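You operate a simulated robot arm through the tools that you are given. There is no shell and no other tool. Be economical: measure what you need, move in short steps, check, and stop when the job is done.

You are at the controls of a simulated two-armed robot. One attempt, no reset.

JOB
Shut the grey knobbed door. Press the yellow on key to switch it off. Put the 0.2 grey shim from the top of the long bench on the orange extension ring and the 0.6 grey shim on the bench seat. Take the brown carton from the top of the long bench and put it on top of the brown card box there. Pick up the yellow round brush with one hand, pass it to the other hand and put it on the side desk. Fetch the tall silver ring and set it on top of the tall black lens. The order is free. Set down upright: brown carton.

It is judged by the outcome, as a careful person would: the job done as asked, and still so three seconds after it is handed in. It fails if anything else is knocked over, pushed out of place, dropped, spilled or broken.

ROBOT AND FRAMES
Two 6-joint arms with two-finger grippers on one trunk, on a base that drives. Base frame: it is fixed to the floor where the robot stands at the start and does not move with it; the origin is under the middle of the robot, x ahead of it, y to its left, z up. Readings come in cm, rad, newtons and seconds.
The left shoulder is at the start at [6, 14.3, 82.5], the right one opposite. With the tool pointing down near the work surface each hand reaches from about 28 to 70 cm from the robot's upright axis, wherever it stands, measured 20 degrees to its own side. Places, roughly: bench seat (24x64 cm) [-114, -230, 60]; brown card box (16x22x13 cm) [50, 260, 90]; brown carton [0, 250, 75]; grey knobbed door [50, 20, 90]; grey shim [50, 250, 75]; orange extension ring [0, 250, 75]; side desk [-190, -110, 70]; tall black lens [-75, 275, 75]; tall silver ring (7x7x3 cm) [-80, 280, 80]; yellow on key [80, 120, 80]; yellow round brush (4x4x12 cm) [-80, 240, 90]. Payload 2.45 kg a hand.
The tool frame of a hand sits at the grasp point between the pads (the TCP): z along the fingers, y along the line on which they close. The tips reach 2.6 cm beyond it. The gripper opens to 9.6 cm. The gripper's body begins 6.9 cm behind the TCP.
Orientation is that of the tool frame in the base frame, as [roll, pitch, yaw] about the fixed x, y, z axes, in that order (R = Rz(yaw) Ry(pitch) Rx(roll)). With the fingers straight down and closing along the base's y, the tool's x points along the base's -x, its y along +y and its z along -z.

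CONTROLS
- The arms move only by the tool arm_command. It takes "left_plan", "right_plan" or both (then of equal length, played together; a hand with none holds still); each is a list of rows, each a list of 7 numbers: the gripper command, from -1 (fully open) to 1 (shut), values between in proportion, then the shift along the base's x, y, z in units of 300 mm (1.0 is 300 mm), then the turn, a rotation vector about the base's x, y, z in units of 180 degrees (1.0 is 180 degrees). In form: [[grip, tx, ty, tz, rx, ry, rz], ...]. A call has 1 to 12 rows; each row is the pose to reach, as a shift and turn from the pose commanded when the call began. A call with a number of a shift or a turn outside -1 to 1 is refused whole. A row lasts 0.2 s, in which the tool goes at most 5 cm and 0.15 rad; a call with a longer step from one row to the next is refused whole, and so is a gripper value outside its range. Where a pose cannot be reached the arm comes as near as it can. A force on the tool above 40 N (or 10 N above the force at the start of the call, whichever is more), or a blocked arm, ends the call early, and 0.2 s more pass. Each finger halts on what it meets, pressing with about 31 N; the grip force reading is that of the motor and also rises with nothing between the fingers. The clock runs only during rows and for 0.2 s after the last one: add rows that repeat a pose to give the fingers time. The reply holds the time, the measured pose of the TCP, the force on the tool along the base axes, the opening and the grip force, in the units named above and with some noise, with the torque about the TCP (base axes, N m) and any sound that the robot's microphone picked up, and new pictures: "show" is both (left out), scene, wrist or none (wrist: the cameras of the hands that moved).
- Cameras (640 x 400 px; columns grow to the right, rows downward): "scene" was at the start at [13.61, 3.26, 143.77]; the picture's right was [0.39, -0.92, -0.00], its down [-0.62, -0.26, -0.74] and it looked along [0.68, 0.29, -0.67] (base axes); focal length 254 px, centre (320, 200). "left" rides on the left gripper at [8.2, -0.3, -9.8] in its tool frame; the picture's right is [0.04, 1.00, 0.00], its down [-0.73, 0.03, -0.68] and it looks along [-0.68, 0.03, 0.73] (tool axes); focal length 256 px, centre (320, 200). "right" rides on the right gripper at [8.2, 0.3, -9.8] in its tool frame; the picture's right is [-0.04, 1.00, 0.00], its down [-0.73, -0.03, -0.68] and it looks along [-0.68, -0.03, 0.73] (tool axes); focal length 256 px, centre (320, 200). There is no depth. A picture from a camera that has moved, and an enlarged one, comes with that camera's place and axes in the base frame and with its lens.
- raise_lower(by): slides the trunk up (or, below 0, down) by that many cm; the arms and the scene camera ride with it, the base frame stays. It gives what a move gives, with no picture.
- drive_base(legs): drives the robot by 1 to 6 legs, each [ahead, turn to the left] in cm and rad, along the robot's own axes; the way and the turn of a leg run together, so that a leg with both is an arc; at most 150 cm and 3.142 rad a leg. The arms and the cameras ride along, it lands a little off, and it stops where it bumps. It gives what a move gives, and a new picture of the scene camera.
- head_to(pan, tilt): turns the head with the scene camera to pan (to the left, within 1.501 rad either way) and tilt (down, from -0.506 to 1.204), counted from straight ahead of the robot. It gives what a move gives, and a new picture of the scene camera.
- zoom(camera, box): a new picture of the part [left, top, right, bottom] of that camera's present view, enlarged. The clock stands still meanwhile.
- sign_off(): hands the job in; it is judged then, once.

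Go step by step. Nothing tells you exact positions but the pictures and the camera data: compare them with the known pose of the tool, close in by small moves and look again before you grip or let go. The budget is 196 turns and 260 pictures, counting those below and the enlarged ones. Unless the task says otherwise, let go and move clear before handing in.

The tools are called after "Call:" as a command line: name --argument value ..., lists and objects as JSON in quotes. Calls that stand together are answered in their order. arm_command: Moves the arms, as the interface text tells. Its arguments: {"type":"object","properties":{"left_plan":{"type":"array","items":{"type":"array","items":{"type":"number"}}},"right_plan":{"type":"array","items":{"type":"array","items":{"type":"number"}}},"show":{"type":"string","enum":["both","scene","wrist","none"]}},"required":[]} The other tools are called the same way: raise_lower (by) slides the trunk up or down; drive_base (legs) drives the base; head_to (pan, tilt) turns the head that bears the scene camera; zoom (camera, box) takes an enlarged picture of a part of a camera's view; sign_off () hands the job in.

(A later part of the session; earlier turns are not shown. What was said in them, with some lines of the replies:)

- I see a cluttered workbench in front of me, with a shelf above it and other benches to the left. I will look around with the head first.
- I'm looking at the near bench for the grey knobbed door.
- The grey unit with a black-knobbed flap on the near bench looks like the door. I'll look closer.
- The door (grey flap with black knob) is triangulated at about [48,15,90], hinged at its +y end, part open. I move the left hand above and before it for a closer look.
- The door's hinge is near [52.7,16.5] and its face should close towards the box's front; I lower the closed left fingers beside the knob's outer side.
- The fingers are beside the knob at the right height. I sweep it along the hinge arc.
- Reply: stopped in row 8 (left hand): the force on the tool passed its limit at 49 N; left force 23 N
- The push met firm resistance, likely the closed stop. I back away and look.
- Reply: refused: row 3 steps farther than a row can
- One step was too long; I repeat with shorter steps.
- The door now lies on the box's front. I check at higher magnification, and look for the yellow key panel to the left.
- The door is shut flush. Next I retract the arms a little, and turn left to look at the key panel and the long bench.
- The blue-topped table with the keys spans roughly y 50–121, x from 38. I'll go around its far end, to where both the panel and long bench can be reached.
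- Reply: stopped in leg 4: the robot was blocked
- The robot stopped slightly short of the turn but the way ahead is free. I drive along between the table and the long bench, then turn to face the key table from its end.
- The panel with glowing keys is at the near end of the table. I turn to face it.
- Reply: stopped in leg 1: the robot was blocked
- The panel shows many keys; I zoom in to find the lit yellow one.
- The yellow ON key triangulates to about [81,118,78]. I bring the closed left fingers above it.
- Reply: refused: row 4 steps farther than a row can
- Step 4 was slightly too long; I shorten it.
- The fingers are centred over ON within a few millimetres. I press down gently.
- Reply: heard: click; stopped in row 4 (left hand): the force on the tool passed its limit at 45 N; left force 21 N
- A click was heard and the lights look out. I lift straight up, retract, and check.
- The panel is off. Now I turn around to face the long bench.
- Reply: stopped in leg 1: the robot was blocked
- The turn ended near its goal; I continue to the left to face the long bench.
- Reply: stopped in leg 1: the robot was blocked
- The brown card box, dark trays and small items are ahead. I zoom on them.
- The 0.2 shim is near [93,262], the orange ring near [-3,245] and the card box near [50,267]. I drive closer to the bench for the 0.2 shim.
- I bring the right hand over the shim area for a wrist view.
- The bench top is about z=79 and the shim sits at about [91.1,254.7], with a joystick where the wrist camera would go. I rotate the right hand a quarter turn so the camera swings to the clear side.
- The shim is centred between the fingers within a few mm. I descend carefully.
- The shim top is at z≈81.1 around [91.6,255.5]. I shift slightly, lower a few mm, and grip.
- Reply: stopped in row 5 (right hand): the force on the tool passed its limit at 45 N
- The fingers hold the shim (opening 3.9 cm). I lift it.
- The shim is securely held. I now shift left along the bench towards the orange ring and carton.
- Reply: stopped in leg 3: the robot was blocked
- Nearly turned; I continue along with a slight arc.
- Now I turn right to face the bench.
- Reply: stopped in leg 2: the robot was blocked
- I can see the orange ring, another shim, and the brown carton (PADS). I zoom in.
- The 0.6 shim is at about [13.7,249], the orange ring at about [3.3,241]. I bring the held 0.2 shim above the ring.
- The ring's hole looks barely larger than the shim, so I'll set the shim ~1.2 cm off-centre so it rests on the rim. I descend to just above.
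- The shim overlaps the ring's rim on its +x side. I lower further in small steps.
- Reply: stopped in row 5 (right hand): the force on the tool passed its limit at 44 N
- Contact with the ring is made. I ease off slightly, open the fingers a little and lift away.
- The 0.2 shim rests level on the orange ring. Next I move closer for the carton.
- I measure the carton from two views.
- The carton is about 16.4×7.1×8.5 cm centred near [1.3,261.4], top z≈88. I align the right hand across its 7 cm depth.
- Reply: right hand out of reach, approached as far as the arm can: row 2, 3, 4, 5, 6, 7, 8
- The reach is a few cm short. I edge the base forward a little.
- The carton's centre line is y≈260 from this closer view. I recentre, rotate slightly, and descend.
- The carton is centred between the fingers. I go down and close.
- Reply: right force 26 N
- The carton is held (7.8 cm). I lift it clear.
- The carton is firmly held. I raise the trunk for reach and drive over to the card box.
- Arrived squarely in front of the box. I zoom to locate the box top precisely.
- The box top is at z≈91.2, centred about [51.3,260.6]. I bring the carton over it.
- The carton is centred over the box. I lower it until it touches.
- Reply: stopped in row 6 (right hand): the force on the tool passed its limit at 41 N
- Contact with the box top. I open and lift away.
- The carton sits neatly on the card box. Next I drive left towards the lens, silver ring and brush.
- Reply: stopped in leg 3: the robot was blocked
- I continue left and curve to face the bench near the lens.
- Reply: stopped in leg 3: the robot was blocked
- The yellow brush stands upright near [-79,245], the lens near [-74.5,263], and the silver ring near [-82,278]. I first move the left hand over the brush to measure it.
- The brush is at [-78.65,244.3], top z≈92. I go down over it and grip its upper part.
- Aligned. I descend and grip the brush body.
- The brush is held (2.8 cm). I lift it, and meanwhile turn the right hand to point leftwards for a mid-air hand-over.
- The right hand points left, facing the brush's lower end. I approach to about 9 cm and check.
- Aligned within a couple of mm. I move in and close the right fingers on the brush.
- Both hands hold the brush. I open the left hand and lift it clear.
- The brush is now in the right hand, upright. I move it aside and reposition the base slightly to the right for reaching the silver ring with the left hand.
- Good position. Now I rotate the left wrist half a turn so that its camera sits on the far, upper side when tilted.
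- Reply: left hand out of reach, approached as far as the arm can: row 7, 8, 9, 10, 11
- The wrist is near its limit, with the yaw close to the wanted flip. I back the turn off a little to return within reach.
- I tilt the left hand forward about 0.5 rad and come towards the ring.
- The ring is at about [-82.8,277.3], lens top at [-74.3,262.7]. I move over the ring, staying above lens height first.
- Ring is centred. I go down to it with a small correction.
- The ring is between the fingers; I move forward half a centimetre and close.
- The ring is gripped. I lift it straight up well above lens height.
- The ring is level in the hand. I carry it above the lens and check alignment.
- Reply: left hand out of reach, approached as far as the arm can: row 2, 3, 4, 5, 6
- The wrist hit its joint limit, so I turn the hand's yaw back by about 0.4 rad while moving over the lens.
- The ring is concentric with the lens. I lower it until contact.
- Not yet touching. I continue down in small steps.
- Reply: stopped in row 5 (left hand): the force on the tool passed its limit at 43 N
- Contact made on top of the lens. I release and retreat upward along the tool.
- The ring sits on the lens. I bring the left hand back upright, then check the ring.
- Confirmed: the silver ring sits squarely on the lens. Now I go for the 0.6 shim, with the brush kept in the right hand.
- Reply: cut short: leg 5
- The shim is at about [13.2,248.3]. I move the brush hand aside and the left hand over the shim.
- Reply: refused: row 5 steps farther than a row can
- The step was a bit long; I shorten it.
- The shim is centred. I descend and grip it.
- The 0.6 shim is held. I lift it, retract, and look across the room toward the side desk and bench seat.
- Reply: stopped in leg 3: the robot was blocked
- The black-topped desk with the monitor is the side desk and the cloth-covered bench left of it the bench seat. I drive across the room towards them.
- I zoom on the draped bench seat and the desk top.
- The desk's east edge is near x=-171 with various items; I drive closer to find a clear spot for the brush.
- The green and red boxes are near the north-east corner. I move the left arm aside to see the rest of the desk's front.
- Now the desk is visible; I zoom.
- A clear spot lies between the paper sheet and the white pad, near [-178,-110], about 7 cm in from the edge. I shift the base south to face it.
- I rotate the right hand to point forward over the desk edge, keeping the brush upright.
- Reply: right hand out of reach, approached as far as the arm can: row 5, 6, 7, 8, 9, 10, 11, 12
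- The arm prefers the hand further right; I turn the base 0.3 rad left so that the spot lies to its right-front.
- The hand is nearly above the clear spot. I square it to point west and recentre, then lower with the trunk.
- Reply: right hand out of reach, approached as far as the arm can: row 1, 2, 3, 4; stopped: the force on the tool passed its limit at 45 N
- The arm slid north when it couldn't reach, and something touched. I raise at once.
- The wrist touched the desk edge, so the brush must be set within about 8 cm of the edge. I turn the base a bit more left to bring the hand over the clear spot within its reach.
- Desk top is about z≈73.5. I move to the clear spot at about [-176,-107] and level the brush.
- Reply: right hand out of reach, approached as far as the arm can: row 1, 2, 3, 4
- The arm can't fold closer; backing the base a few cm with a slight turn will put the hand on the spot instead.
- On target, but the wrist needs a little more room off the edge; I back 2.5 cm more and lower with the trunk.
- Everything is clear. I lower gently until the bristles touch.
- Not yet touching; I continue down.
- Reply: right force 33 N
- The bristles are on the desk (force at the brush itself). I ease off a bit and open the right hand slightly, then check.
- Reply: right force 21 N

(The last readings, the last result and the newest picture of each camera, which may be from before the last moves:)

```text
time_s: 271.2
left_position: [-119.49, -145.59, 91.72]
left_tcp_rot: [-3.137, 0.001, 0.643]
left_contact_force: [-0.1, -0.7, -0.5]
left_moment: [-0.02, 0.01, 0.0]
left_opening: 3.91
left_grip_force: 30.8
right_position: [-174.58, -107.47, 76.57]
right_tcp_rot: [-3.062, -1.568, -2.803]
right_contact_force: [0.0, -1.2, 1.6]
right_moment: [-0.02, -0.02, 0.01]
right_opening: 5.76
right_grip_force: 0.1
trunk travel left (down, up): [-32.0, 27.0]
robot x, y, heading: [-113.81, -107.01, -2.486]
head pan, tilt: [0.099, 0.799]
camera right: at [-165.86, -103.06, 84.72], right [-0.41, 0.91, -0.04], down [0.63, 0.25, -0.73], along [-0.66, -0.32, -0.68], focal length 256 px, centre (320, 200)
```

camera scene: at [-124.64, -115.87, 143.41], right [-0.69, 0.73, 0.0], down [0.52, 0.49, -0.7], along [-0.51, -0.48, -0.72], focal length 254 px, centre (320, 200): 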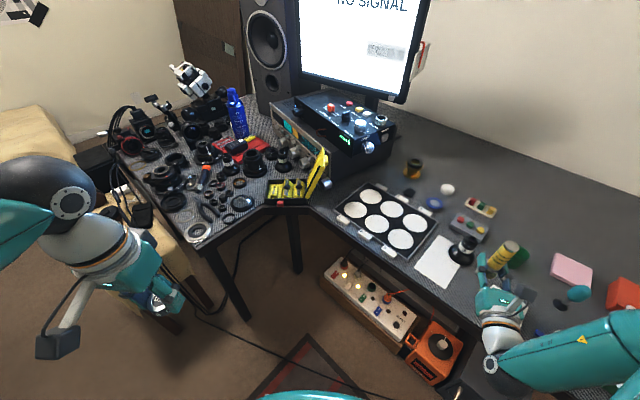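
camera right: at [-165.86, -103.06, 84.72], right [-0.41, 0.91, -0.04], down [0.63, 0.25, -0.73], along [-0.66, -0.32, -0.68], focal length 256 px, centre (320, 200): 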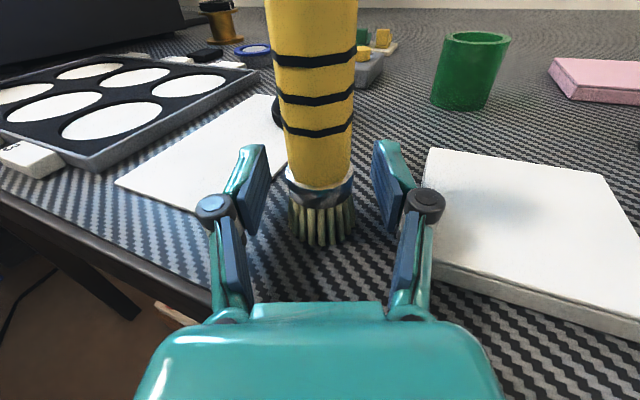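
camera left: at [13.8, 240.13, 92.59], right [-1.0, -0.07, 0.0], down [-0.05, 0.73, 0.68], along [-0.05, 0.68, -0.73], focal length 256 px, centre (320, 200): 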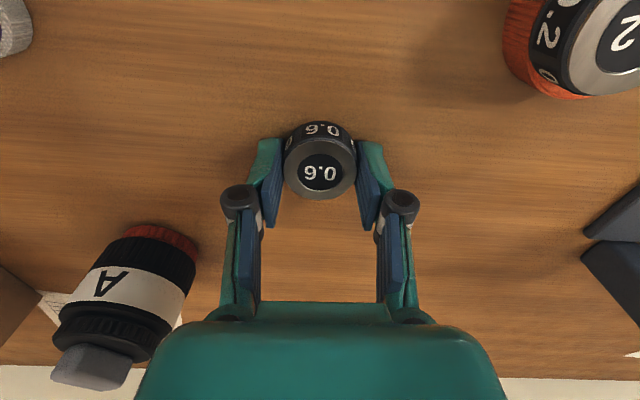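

The brush stands free and upright. The fingers can leave straight upward, so I raise the trunk to clear it.

Call:
raise_lower --by 16

Call:
zoom --camera "scene" --box '[390, 200, 570, 360]'

```text
time_s: 273.1
left_position: [-119.52, -145.67, 107.9]
left_tcp_rot: [-3.138, 0.003, 0.642]
left_contact_force: [0.0, 0.7, 0.0]
left_moment: [-0.01, -0.01, 0.0]
left_opening: 3.91
left_grip_force: 31.0
right_position: [-174.71, -107.38, 92.64]
right_tcp_rot: [2.764, -1.569, -2.345]
right_contact_force: [-1.0, -0.3, -0.8]
right_moment: [0.0, 0.0, -0.02]
right_opening: 5.73
right_grip_force: 0.0
trunk travel left (down, up): [-48.0, 11.0]
robot x, y, heading: [-113.84, -106.69, -2.482]
head pan, tilt: [0.099, 0.799]
```

```text
2.50 times, centred on (480, 280) of scene
camera zoom: at [-124.91, -116.07, 146.27], right [-0.69, 0.73, 0.0], down [0.52, 0.49, -0.7], along [-0.51, -0.48, -0.72], focal length 635 px, centre (-80, 0)
```

zoom: 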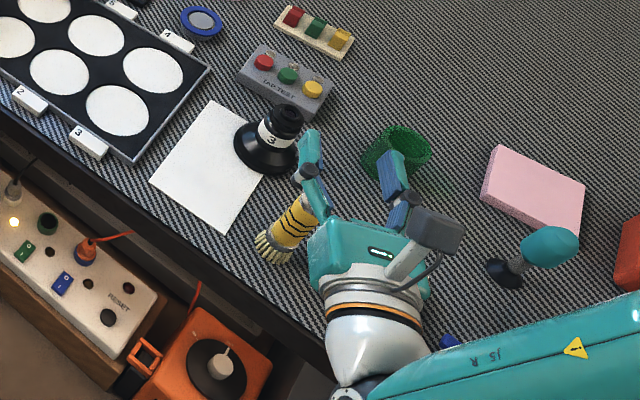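

The brush stands upright at its place. I back off and check it with a clear view.

Call:
drive_base --legs '[[-18, 0]]'

Call:
zoom --camera "scene" --box '[390, 150, 570, 310]'

Call:
arm_command --right_plan '[[-0.2, 0.1, 0.08, 0.03, 0, 0, 0], [-0.2, 0.2, 0.16, 0.06, 0, 0, 0], [-0.2, 0.3, 0.24, 0.1, 0, 0, 0], [-0.2, 0.38, 0.3, 0.15, 0, 0, 0]]' --show "none"

```text
time_s: 274.6
left_position: [-105.26, -134.51, 107.91]
left_tcp_rot: [-3.138, 0.003, 0.64]
left_contact_force: [-1.2, 0.6, -0.5]
left_moment: [-0.04, 0.02, -0.01]
left_opening: 3.93
left_grip_force: 31.0
right_position: [-160.3, -96.22, 92.71]
right_tcp_rot: [-3.021, -1.57, -2.846]
right_contact_force: [-0.5, 0.3, -0.3]
right_moment: [-0.01, -0.02, -0.02]
right_opening: 5.75
right_grip_force: 0.0
trunk travel left (down, up): [-48.0, 11.0]
robot x, y, heading: [-99.9, -95.84, -2.489]
head pan, tilt: [0.099, 0.799]
camera scene: at [-110.47, -104.93, 146.3], right [-0.68, 0.73, 0.0], down [0.52, 0.49, -0.7], along [-0.51, -0.48, -0.72], focal length 254 px, centre (320, 200)
```

scene: 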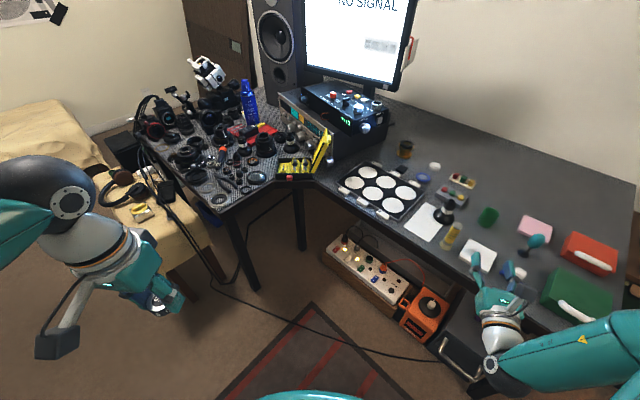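

```text
2.50 times, centred on (480, 230) of scene
camera zoom: at [-110.47, -104.93, 146.3], right [-0.68, 0.73, 0.0], down [0.52, 0.49, -0.7], along [-0.51, -0.48, -0.72], focal length 635 px, centre (-80, 125)
```

zoom: 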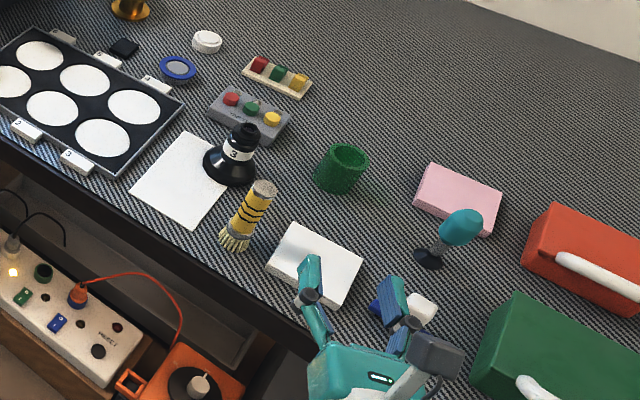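

```text
time_s: 275.6
left_position: [-105.15, -134.35, 108.12]
left_tcp_rot: [-3.136, 0.007, 0.64]
left_contact_force: [0.2, 0.1, -0.2]
left_moment: [-0.06, 0.08, 0.04]
left_opening: 3.92
left_grip_force: 30.8
right_position: [-158.19, -81.48, 94.28]
right_tcp_rot: [-0.387, -1.568, 0.805]
right_contact_force: [0.4, 1.0, 1.0]
right_moment: [-0.01, -0.03, 0.04]
right_opening: 5.78
right_grip_force: 0.1
right hand out of reach, approached as far as the arm can: row 1, 2, 3, 4
trunk travel left (down, up): [-48.0, 11.0]
robot x, y, heading: [-100.06, -95.89, -2.483]
head pan, tilt: [0.099, 0.799]
```

The brush stands upright and everything around it is in place. Now I go to the bench seat with the 0.6 shim.

Call:
drive_base --legs '[[0, 0.6], [33, 0], [0, 0.3]]'

Call:
head_to --pan 0.0 --tilt 0.8

```text
time_s: 280.7
left_position: [-82.95, -155.56, 107.88]
left_tcp_rot: [-3.139, 0.002, 1.543]
left_contact_force: [0.2, 0.3, -0.5]
left_moment: [0.02, 0.04, -0.05]
left_opening: 3.92
left_grip_force: 30.9
right_position: [-157.72, -164.53, 94.0]
right_tcp_rot: [0.298, -1.57, 1.027]
right_contact_force: [0.2, 0.4, 0.0]
right_moment: [-0.03, 0.0, 0.03]
right_opening: 5.75
right_grip_force: 0.1
trunk travel left (down, up): [-48.0, 11.0]
robot x, y, heading: [-110.39, -127.06, -1.589]
head pan, tilt: [0.099, 0.799]
camera scene: at [-110.03, -141.21, 146.28], right [-1.0, -0.08, 0.0], down [-0.06, 0.71, -0.7], along [0.06, -0.69, -0.72], focal length 254 px, centre (320, 200)
```

scene: 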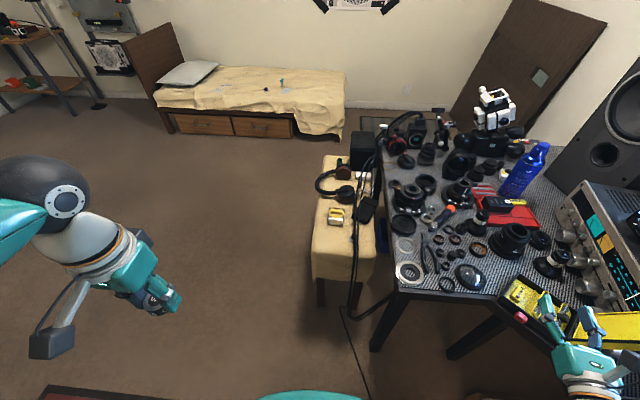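

```text
time_s: 281.4
left_position: [-82.94, -155.53, 107.99]
left_tcp_rot: [-3.14, 0.002, 1.541]
left_contact_force: [0.0, 0.1, -0.4]
left_moment: [0.04, -0.01, -0.03]
left_opening: 3.95
left_grip_force: 30.6
right_position: [-157.66, -164.49, 94.08]
right_tcp_rot: [0.171, -1.569, 1.153]
right_contact_force: [0.0, 0.8, 0.4]
right_moment: [0.0, 0.01, -0.01]
right_opening: 5.77
right_grip_force: 0.1
trunk travel left (down, up): [-48.0, 11.0]
robot x, y, heading: [-110.4, -127.27, -1.59]
head pan, tilt: [0.0, 0.799]
camera scene: at [-110.86, -141.24, 146.27], right [-1.0, 0.01, 0.0], down [0.01, 0.72, -0.7], along [-0.01, -0.7, -0.72], focal length 254 px, centre (320, 200)
```

scene: 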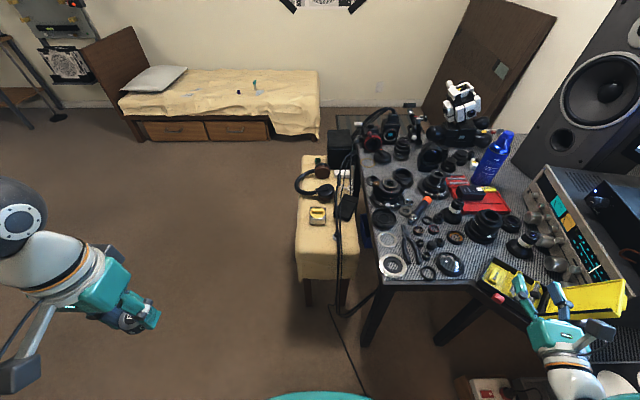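

The seat is ahead, free at its near end. I first raise everything for clearance (the right hand is above the yellow stand) and zoom in.

Call:
raise_lower --by 9

Call:
zoom --camera "scene" --box '[260, 130, 420, 310]'

Call:
zoom --camera "right" --box '[0, 0, 640, 400]'

```text
time_s: 282.6
left_position: [-83.04, -155.53, 116.93]
left_tcp_rot: [-3.136, 0.004, 1.544]
left_contact_force: [0.0, -0.1, -0.1]
left_moment: [-0.03, 0.03, 0.01]
left_opening: 3.93
left_grip_force: 31.3
right_position: [-157.58, -164.53, 103.03]
right_tcp_rot: [0.178, -1.568, 1.149]
right_contact_force: [-0.4, 0.1, 1.0]
right_moment: [-0.04, -0.01, -0.01]
right_opening: 5.75
right_grip_force: 0.1
trunk travel left (down, up): [-57.0, 2.0]
robot x, y, heading: [-110.34, -127.17, -1.587]
head pan, tilt: [0.0, 0.799]
```

```text
2.22 times, centred on (340, 220) of scene
camera zoom: at [-110.87, -141.26, 155.27], right [-1.0, 0.02, 0.0], down [0.01, 0.72, -0.7], along [-0.01, -0.7, -0.72], focal length 564 px, centre (276, 156)
```

zoom: 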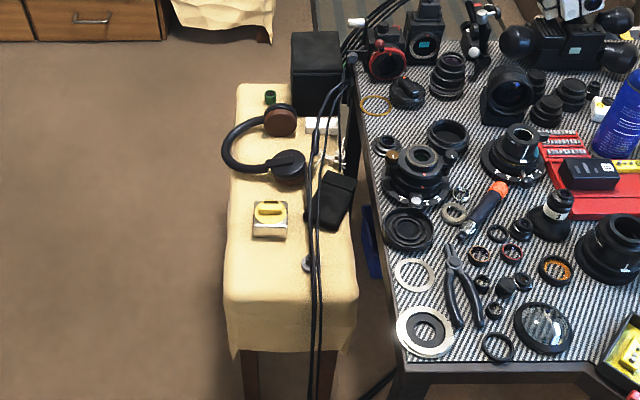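

```text
1.00 times, centred on (320, 200) of right (not enlarged: the box is as wide or as high as the picture)
camera zoom: at [-155.65, -154.84, 111.1], right [-0.97, 0.24, -0.04], down [0.19, 0.65, -0.73], along [-0.15, -0.72, -0.68], focal length 256 px, centre (320, 200)
```

zoom: 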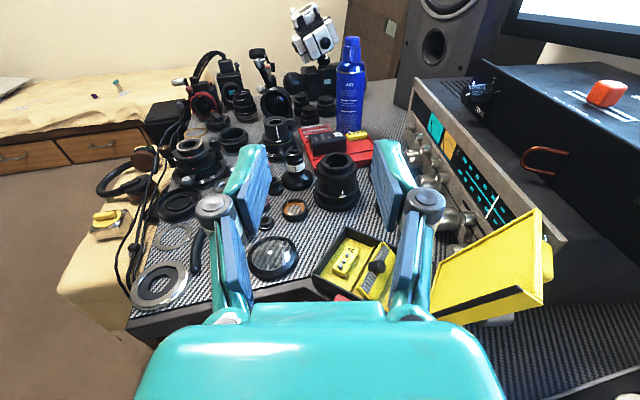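

The free patch of the seat is around [-108.5,-203]. Before moving forward I swing the right hand back to a compact pose, away from the gear table.

Call:
arm_command --right_plan '[[-0.2, 0.04, 0.02, 0, 0, 0, 0.045], [-0.2, 0.1, 0.04, 0, 0, 0, 0.09], [-0.2, 0.18, 0.06, 0, 0, 0, 0.135], [-0.2, 0.27, 0.08, 0, 0, 0, 0.18], [-0.2, 0.37, 0.1, 0, 0, 0, 0.225], [-0.2, 0.47, 0.1, 0, 0, 0, 0.27], [-0.2, 0.57, 0.1, 0, 0, 0, 0.315], [-0.2, 0.67, 0.1, 0, 0, 0, 0.36], [-0.2, 0.77, 0.1, 0, 0, 0, 0.405], [-0.2, 0.87, 0.1, 0, 0, 0, 0.45], [-0.2, 0.95, 0.1, 0, 0, 0, 0.49]]' --show "scene"

```text
time_s: 285.0
left_position: [-83.01, -155.63, 116.95]
left_tcp_rot: [-3.139, 0.002, 1.542]
left_contact_force: [-0.5, 0.2, 0.5]
left_moment: [0.01, -0.01, 0.0]
left_opening: 3.93
left_grip_force: 31.1
right_position: [-129.04, -161.48, 102.83]
right_tcp_rot: [-0.713, -1.57, -2.703]
right_contact_force: [0.2, 0.1, 0.0]
right_moment: [-0.04, -0.02, 0.0]
right_opening: 5.77
right_grip_force: 0.0
trunk travel left (down, up): [-57.0, 2.0]
robot x, y, heading: [-110.59, -127.08, -1.586]
head pan, tilt: [0.0, 0.799]
camera scene: at [-110.82, -141.33, 155.27], right [-1.0, 0.02, 0.0], down [0.01, 0.72, -0.7], along [-0.01, -0.7, -0.72], focal length 254 px, centre (320, 200)
```

scene: 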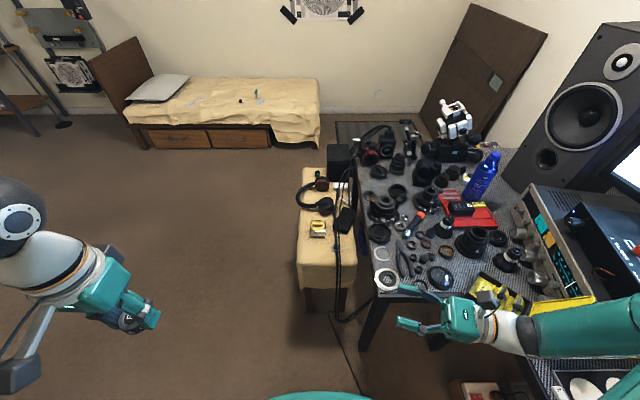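

I pull the right hand back toward the robot, and bring the left hand toward the seat, then drive forward a little.

Call:
arm_command --right_plan '[[-0.2, 0.0, 0.05, 0.02, 0, 0, 0], [-0.2, 0.0, 0.12, 0.05, 0, 0, 0], [-0.2, 0.0, 0.2, 0.08, 0, 0, 0], [-0.2, 0.0, 0.28, 0.1, 0, 0, 0], [-0.2, 0.0, 0.35, 0.12, 0, 0, 0]]' --left_plan '[[1, -0.1, -0.05, -0.02, 0, 0, 0], [1, -0.2, -0.12, -0.05, 0, 0, 0], [1, -0.32, -0.2, -0.08, 0, 0, 0], [1, -0.44, -0.26, -0.1, 0, 0, 0], [1, -0.55, -0.32, -0.12, 0, 0, 0]]' --show "none"

Call:
drive_base --legs '[[13, 0]]'

```text
time_s: 286.2
left_position: [-99.8, -165.25, 113.35]
left_tcp_rot: [-3.138, 0.002, 1.547]
left_contact_force: [-0.1, 0.4, -0.3]
left_moment: [0.0, -0.04, 0.01]
left_opening: 3.93
left_grip_force: 31.4
right_position: [-130.31, -151.64, 106.48]
right_tcp_rot: [-0.294, -1.569, -3.123]
right_contact_force: [0.7, 0.3, 0.0]
right_moment: [-0.02, 0.0, 0.03]
right_opening: 5.73
right_grip_force: 0.1
right hand out of reach, approached as far as the arm can: row 5
trunk travel left (down, up): [-57.0, 2.0]
robot x, y, heading: [-110.6, -126.92, -1.592]
head pan, tilt: [0.0, 0.799]
```

```text
time_s: 287.5
left_position: [-99.72, -178.46, 113.3]
left_tcp_rot: [-3.136, 0.001, 1.543]
left_contact_force: [0.0, -2.0, -0.6]
left_moment: [0.06, -0.01, 0.0]
left_opening: 3.93
left_grip_force: 31.0
right_position: [-130.46, -164.9, 106.4]
right_tcp_rot: [-1.04, -1.569, -2.377]
right_contact_force: [-0.3, -0.7, 0.6]
right_moment: [0.01, -0.04, 0.07]
right_opening: 5.76
right_grip_force: 0.1
trunk travel left (down, up): [-57.0, 2.0]
robot x, y, heading: [-110.54, -140.38, -1.587]
head pan, tilt: [0.0, 0.799]
camera scene: at [-111.05, -154.66, 155.24], right [-1.0, 0.01, 0.0], down [0.01, 0.72, -0.7], along [-0.01, -0.7, -0.72], focal length 254 px, centre (320, 200)
```

scene: 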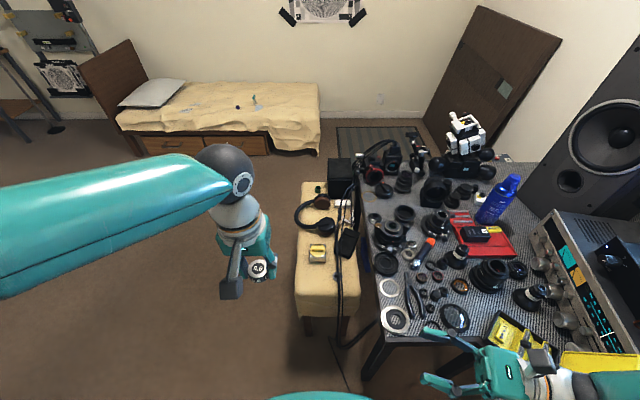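

I move the left hand above the free patch of the seat.

Call:
arm_command --left_plan '[[1, -0.06, -0.14, 0, 0, 0, 0], [1, -0.12, -0.28, 0, 0, 0, 0], [1, -0.18, -0.42, 0, 0, 0, 0], [1, -0.23, -0.56, -0.02, 0, 0, 0], [1, -0.26, -0.69, -0.06, 0, 0, 0], [1, -0.277, -0.8, -0.15, 0, 0, 0], [1, -0.277, -0.827, -0.3, 0, 0, 0], [1, -0.277, -0.827, -0.45, 0, 0, 0], [1, -0.277, -0.827, -0.6, 0, 0, 0], [1, -0.277, -0.827, -0.75, 0, 0, 0], [1, -0.277, -0.827, -0.9, 0, 0, 0], [1, -0.277, -0.827, -0.9, 0, 0, 0]]' --show "both"

```text
time_s: 290.1
left_position: [-108.07, -202.97, 86.53]
left_tcp_rot: [-3.137, 0.002, 1.545]
left_contact_force: [0.3, -0.2, -1.2]
left_moment: [0.01, -0.03, 0.02]
left_opening: 3.89
left_grip_force: 31.1
right_position: [-130.42, -164.75, 106.54]
right_tcp_rot: [-0.012, -1.569, 2.879]
right_contact_force: [-0.1, -0.4, 0.3]
right_moment: [-0.01, 0.01, 0.01]
right_opening: 5.77
right_grip_force: 0.1
trunk travel left (down, up): [-57.0, 2.0]
robot x, y, heading: [-110.67, -140.54, -1.587]
head pan, tilt: [0.0, 0.799]
camera scene: at [-111.05, -154.36, 155.28], right [-1.0, 0.01, 0.0], down [0.01, 0.72, -0.7], along [-0.01, -0.7, -0.72], focal length 254 px, centre (320, 200)
camera left: at [-108.18, -194.73, 96.17], right [1.0, 0.01, 0.0], down [0.01, -0.73, 0.68], along [0.01, -0.68, -0.73], focal length 256 px, centre (320, 200)
```

scene: 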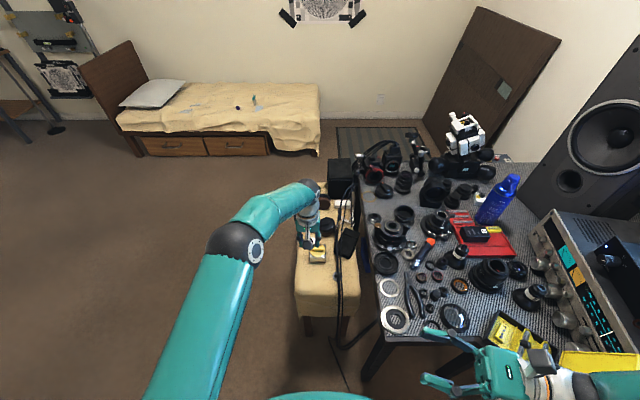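
left: 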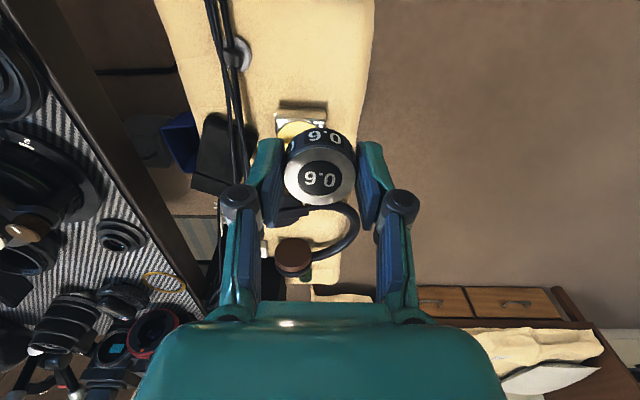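

The spot below is clear cloth. I descend partway.

Call:
arm_command --left_plan '[[1, -0.03, 0.01, -0.1, 0, 0, 0], [1, -0.05, 0.01, -0.23, 0, 0, 0], [1, -0.05, 0.01, -0.36, 0, 0, 0], [1, -0.05, 0.01, -0.49, 0, 0, 0], [1, -0.05, 0.01, -0.58, 0, 0, 0], [1, -0.05, 0.01, -0.58, 0, 0, 0]]' --show "wrist"

Call:
zoom --camera "scene" --box '[270, 200, 380, 320]'

```text
time_s: 291.5
left_position: [-109.54, -202.62, 69.02]
left_tcp_rot: [-3.138, 0.003, 1.544]
left_contact_force: [-0.2, 0.0, -1.5]
left_moment: [-0.05, 0.03, -0.01]
left_opening: 3.88
left_grip_force: 31.2
right_position: [-130.54, -164.75, 106.51]
right_tcp_rot: [-0.162, -1.569, 3.03]
right_contact_force: [-0.4, -0.2, -0.7]
right_moment: [-0.03, 0.01, -0.02]
right_opening: 5.77
right_grip_force: 0.1
trunk travel left (down, up): [-57.0, 2.0]
robot x, y, heading: [-110.63, -140.45, -1.586]
head pan, tilt: [0.0, 0.799]
camera left: at [-109.63, -194.41, 78.74], right [1.0, 0.01, 0.0], down [0.01, -0.73, 0.68], along [0.01, -0.68, -0.73], focal length 256 px, centre (320, 200)
```

left: 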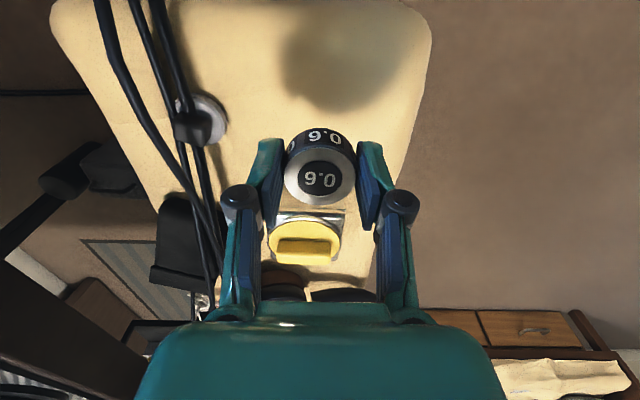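

```text
3.33 times, centred on (325, 260) of scene
camera zoom: at [-111.05, -154.41, 155.27], right [-1.0, 0.01, 0.0], down [0.01, 0.72, -0.7], along [-0.01, -0.7, -0.72], focal length 846 px, centre (303, 0)
```

zoom: 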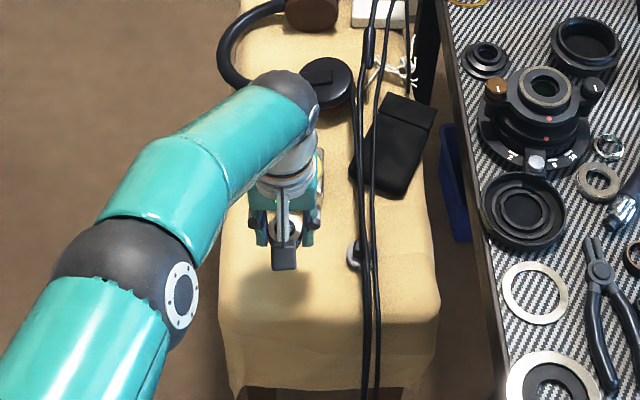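

I shift slightly away from the yellow item and lower slowly until contact.

Call:
arm_command --left_plan '[[1, 0, 0.03, -0.03, 0, 0, 0], [1, 0, 0.03, -0.06, 0, 0, 0], [1, 0, 0.03, -0.09, 0, 0, 0], [1, 0, 0.03, -0.11, 0, 0, 0], [1, 0, 0.03, -0.125, 0, 0, 0], [1, 0, 0.03, -0.14, 0, 0, 0], [1, 0, 0.03, -0.15, 0, 0, 0], [1, 0, 0.03, -0.16, 0, 0, 0], [1, 0, 0.03, -0.17, 0, 0, 0], [1, 0, 0.03, -0.18, 0, 0, 0], [1, 0, 0.03, -0.19, 0, 0, 0], [1, 0, 0.03, -0.2, 0, 0, 0]]' --show "wrist"

```text
time_s: 294.1
left_position: [-109.4, -201.58, 64.04]
left_tcp_rot: [-3.138, 0.001, 1.545]
left_contact_force: [-0.5, -0.3, -0.8]
left_moment: [0.04, 0.02, -0.01]
left_opening: 3.91
left_grip_force: 30.9
left hand out of reach, approached as far as the arm can: row 10, 11, 12
right_position: [-130.43, -164.97, 106.48]
right_tcp_rot: [-0.221, -1.569, 3.087]
right_contact_force: [0.6, 0.0, 0.3]
right_moment: [0.01, -0.02, -0.03]
right_opening: 5.76
right_grip_force: 0.1
trunk travel left (down, up): [-57.0, 2.0]
robot x, y, heading: [-110.46, -140.26, -1.582]
head pan, tilt: [0.0, 0.799]
camera left: at [-109.58, -193.37, 73.68], right [1.0, 0.01, 0.0], down [0.01, -0.73, 0.68], along [0.01, -0.68, -0.73], focal length 256 px, centre (320, 200)
```

left: 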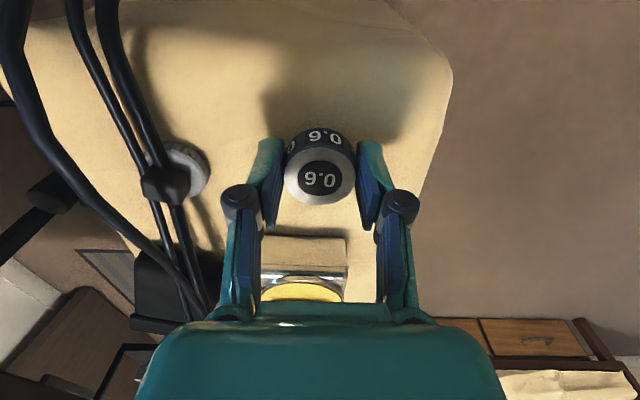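

The arm is at its lowest reach; I lower by the trunk in small steps instead.

Call:
raise_lower --by -1.0

Call:
raise_lower --by -0.8

```text
time_s: 294.7
left_position: [-109.48, -201.61, 63.02]
left_tcp_rot: [-3.138, 0.001, 1.545]
left_contact_force: [-0.3, -0.1, -0.2]
left_moment: [-0.02, -0.02, -0.01]
left_opening: 3.93
left_grip_force: 30.8
right_position: [-130.44, -164.81, 105.49]
right_tcp_rot: [-0.078, -1.569, 2.947]
right_contact_force: [-0.2, 0.0, 0.1]
right_moment: [-0.02, -0.05, -0.02]
right_opening: 5.77
right_grip_force: 0.1
trunk travel left (down, up): [-56.0, 3.0]
robot x, y, heading: [-110.69, -140.33, -1.588]
head pan, tilt: [0.0, 0.799]
```

```text
time_s: 295.2
left_position: [-109.41, -201.8, 62.63]
left_tcp_rot: [-3.136, 0.008, 1.544]
left_contact_force: [1.0, 6.5, 26.9]
left_moment: [0.1, -0.08, 0.11]
left_opening: 3.96
left_grip_force: 31.0
right_position: [-130.45, -164.58, 104.85]
right_tcp_rot: [0.755, -1.568, 2.113]
right_contact_force: [0.8, -0.4, 0.3]
right_moment: [-0.05, 0.03, 0.06]
right_opening: 5.75
right_grip_force: 0.0
trunk travel left (down, up): [-55.2, 3.8]
robot x, y, heading: [-110.69, -140.52, -1.589]
head pan, tilt: [0.0, 0.799]
```

Contact with the seat. I ease off and release the shim, then lift clear.

Call:
raise_lower --by 0.4

Call:
arm_command --left_plan '[[0.2, 0, 0, 0, 0, 0, 0], [0.1, 0, 0, 0, 0, 0, 0], [-0.1, 0, 0, 0, 0, 0, 0], [-0.2, 0, 0, 0, 0, 0, 0], [-0.2, 0, 0, 0.05, 0, 0, 0], [-0.2, 0, 0, 0.15, 0, 0, 0], [-0.2, 0, 0, 0.28, 0, 0, 0], [-0.2, 0, 0, 0.42, 0, 0, 0], [-0.2, 0, 0, 0.56, 0, 0, 0], [-0.2, 0, 0, 0.7, 0, 0, 0], [-0.2, 0, 0, 0.84, 0, 0, 0]]' --show "wrist"

```text
time_s: 295.8
left_position: [-109.46, -201.64, 62.6]
left_tcp_rot: [-3.139, 0.006, 1.544]
left_contact_force: [-0.4, -5.3, 10.9]
left_moment: [-0.3, 0.02, -0.03]
left_opening: 3.92
left_grip_force: 31.4
right_position: [-130.47, -164.79, 105.16]
right_tcp_rot: [0.164, -1.57, 2.704]
right_contact_force: [0.3, -0.6, 0.1]
right_moment: [0.01, 0.02, 0.0]
right_opening: 5.77
right_grip_force: 0.1
trunk travel left (down, up): [-55.6, 3.4]
robot x, y, heading: [-110.65, -140.49, -1.585]
head pan, tilt: [0.0, 0.799]
```

```text
time_s: 298.2
left_position: [-109.42, -201.46, 87.74]
left_tcp_rot: [-3.137, 0.002, 1.544]
left_contact_force: [-0.6, 0.2, -0.1]
left_moment: [-0.04, 0.03, -0.01]
left_opening: 5.76
left_grip_force: 0.0
right_position: [-130.47, -164.85, 105.13]
right_tcp_rot: [0.115, -1.569, 2.751]
right_contact_force: [-0.5, 0.0, 0.5]
right_moment: [0.04, 0.04, -0.04]
right_opening: 5.78
right_grip_force: 0.0
trunk travel left (down, up): [-55.6, 3.4]
robot x, y, heading: [-110.69, -139.96, -1.586]
head pan, tilt: [0.0, 0.799]
camera left: at [-109.58, -193.22, 97.54], right [1.0, 0.01, 0.0], down [0.01, -0.73, 0.68], along [0.01, -0.68, -0.73], focal length 256 px, centre (320, 200)
```

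left: 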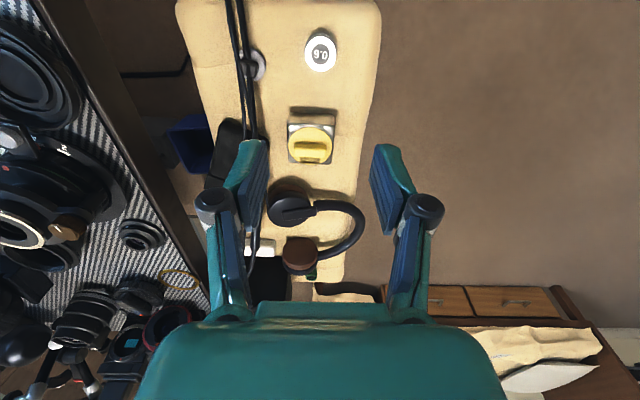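

The 0.6 shim rests on the seat. I retract the hand, back off, and do a final check.

Call:
arm_command --left_plan '[[-0.2, 0, 0.05, 0.12, 0, 0, 0], [-0.2, 0.02, 0.15, 0.22, 0, 0, 0], [-0.2, 0.05, 0.28, 0.3, 0, 0, 0], [-0.2, 0.1, 0.42, 0.35, 0, 0, 0], [-0.2, 0.15, 0.55, 0.4, 0, 0, 0]]' --show "none"

Call:
drive_base --legs '[[-45, 0]]'

Call:
head_to --pan -0.8 --tilt 0.6

```text
time_s: 299.4
left_position: [-104.98, -184.92, 99.83]
left_tcp_rot: [-3.137, 0.003, 1.544]
left_contact_force: [0.9, -0.4, 0.2]
left_moment: [-0.05, 0.03, 0.02]
left_opening: 5.77
left_grip_force: 0.0
right_position: [-130.4, -164.64, 105.12]
right_tcp_rot: [0.537, -1.569, 2.332]
right_contact_force: [0.5, 0.7, 0.5]
right_moment: [0.03, 0.0, 0.0]
right_opening: 5.75
right_grip_force: 0.1
trunk travel left (down, up): [-55.6, 3.4]
robot x, y, heading: [-110.64, -140.29, -1.586]
head pan, tilt: [0.0, 0.799]
```

```text
time_s: 302.1
left_position: [-104.39, -139.97, 99.79]
left_tcp_rot: [-3.137, 0.002, 1.541]
left_contact_force: [0.0, -0.1, -0.5]
left_moment: [-0.02, -0.03, -0.04]
left_opening: 5.76
left_grip_force: 0.1
right_position: [-129.92, -119.69, 105.12]
right_tcp_rot: [0.311, -1.569, 2.553]
right_contact_force: [0.0, 0.5, 0.8]
right_moment: [-0.01, -0.03, -0.03]
right_opening: 5.76
right_grip_force: 0.1
trunk travel left (down, up): [-55.6, 3.4]
robot x, y, heading: [-109.79, -95.64, -1.585]
head pan, tilt: [0.0, 0.799]
camera scene: at [-110.42, -109.23, 153.89], right [-1.0, 0.02, 0.0], down [0.01, 0.72, -0.7], along [-0.01, -0.7, -0.72], focal length 254 px, centre (320, 200)
```

scene: 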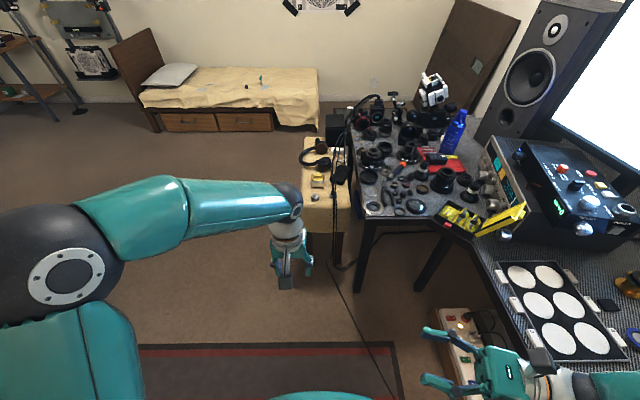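

```text
time_s: 303.3
left_position: [-104.33, -139.99, 99.82]
left_tcp_rot: [-3.139, 0.002, 1.541]
left_contact_force: [0.6, -0.8, -0.5]
left_moment: [0.0, -0.01, 0.03]
left_opening: 5.75
left_grip_force: 0.1
right_position: [-129.92, -119.78, 105.2]
right_tcp_rot: [-0.103, -1.569, 2.964]
right_contact_force: [-0.3, 0.7, 0.1]
right_moment: [0.01, 0.0, 0.0]
right_opening: 5.74
right_grip_force: 0.0
trunk travel left (down, up): [-55.6, 3.4]
robot x, y, heading: [-110.03, -95.18, -1.591]
head pan, tilt: [-0.799, 0.6]
camera scene: at [-116.72, -107.34, 155.56], right [-0.69, 0.73, 0.0], down [0.41, 0.39, -0.82], along [-0.6, -0.56, -0.57], focal length 254 px, centre (320, 200)
```

scene: 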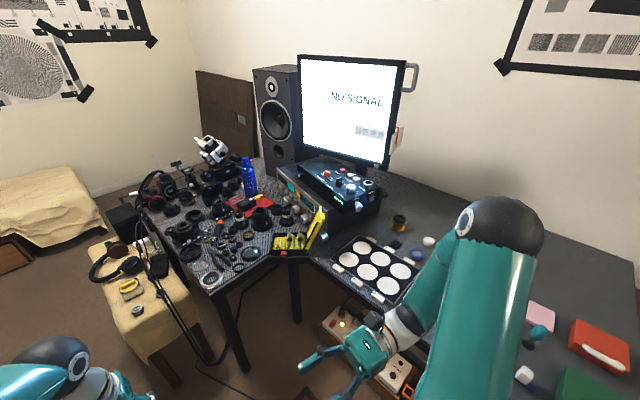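

The shim is on the seat. The arm hides the brush, so I back up a bit for one last look.

Call:
drive_base --legs '[[-45, 0]]'

Call:
head_to --pan -0.7 --tilt 0.5

Call:
zoom --camera "scene" --box '[200, 130, 440, 290]'

```text
time_s: 306.0
left_position: [-103.85, -94.55, 99.87]
left_tcp_rot: [-3.137, 0.004, 1.538]
left_contact_force: [-0.5, 0.0, -0.1]
left_moment: [-0.04, -0.01, -0.02]
left_opening: 5.77
left_grip_force: 0.0
right_position: [-129.13, -74.08, 105.19]
right_tcp_rot: [0.33, -1.569, 2.529]
right_contact_force: [0.1, 0.5, 0.9]
right_moment: [-0.01, -0.02, 0.0]
right_opening: 5.76
right_grip_force: 0.1
trunk travel left (down, up): [-55.6, 3.4]
robot x, y, heading: [-109.15, -49.7, -1.593]
head pan, tilt: [-0.799, 0.6]
camera scene: at [-115.94, -61.75, 155.57], right [-0.68, 0.73, 0.0], down [0.41, 0.38, -0.83], along [-0.6, -0.56, -0.56], focal length 254 px, centre (320, 200)
```

scene: 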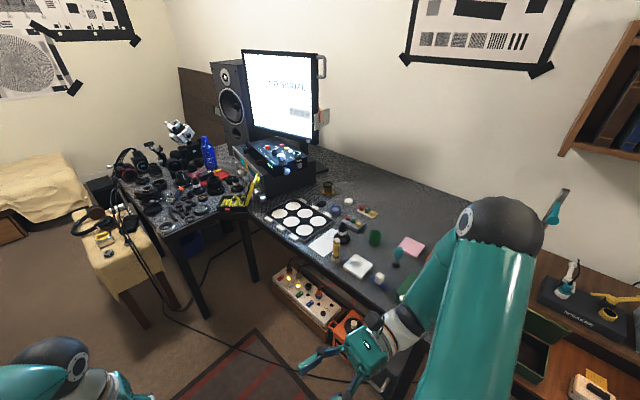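

```text
time_s: 306.7
left_position: [-103.76, -94.67, 99.89]
left_tcp_rot: [-3.138, 0.003, 1.537]
left_contact_force: [1.1, 0.3, 0.1]
left_moment: [0.0, -0.04, -0.01]
left_opening: 5.77
left_grip_force: 0.1
right_position: [-129.09, -74.18, 105.18]
right_tcp_rot: [-0.111, -1.567, 2.97]
right_contact_force: [-0.2, 0.3, -0.7]
right_moment: [0.03, 0.0, 0.01]
right_opening: 5.77
right_grip_force: 0.0
trunk travel left (down, up): [-55.6, 3.4]
robot x, y, heading: [-109.09, -49.9, -1.596]
head pan, tilt: [-0.7, 0.499]
camera scene: at [-115.49, -62.7, 156.46], right [-0.75, 0.66, 0.0], down [0.32, 0.36, -0.88], along [-0.58, -0.66, -0.48], focal length 254 px, centre (320, 200)
```

scene: 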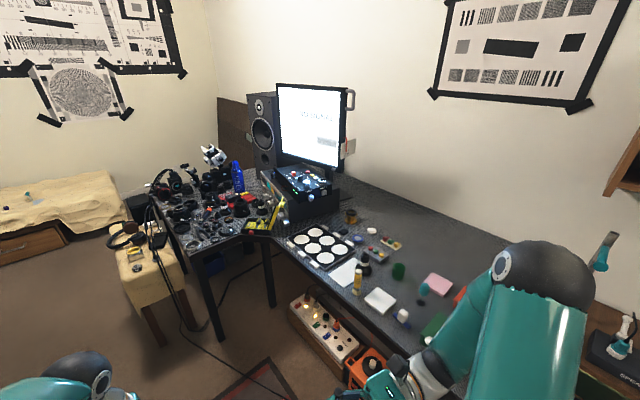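

```text
2.50 times, centred on (320, 210) of scene
camera zoom: at [-115.49, -62.7, 156.46], right [-0.75, 0.66, 0.0], down [0.32, 0.36, -0.88], along [-0.58, -0.66, -0.48], focal length 635 px, centre (320, 175)
```

zoom: 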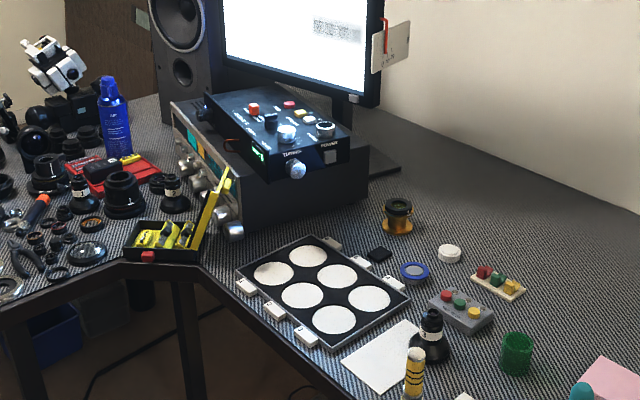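

The brush stands upright on the side desk, the 0.6 shim is on the seat, and nothing else on the desk or seat looks disturbed. Every part of the job is done, so I hand it in.

Call:
sign_off

```text
The job is handed in.
```

I finished every part of the job and handed it in:

- **Door:** the grey knobbed door is shut.
- **Key:** I pressed the yellow on key once. It clicked and the panel lights went out.
- **0.2 shim:** it rests on the orange ring, about 1.2 cm off-centre so that it cannot drop into the hole.
- **0.6 shim:** it is on the bench seat.
- **Carton:** it stands upright on the brown card box.
- **Brush:** I picked it up with the left hand, passed it to the right, and stood it upright on the side desk, about 5 cm from the edge.
- **Silver ring:** it sits on top of the tall black lens.

While I was lowering the brush, the right wrist touched the edge of the side desk once. I raised it at once, and nothing on the desk looked moved afterwards.
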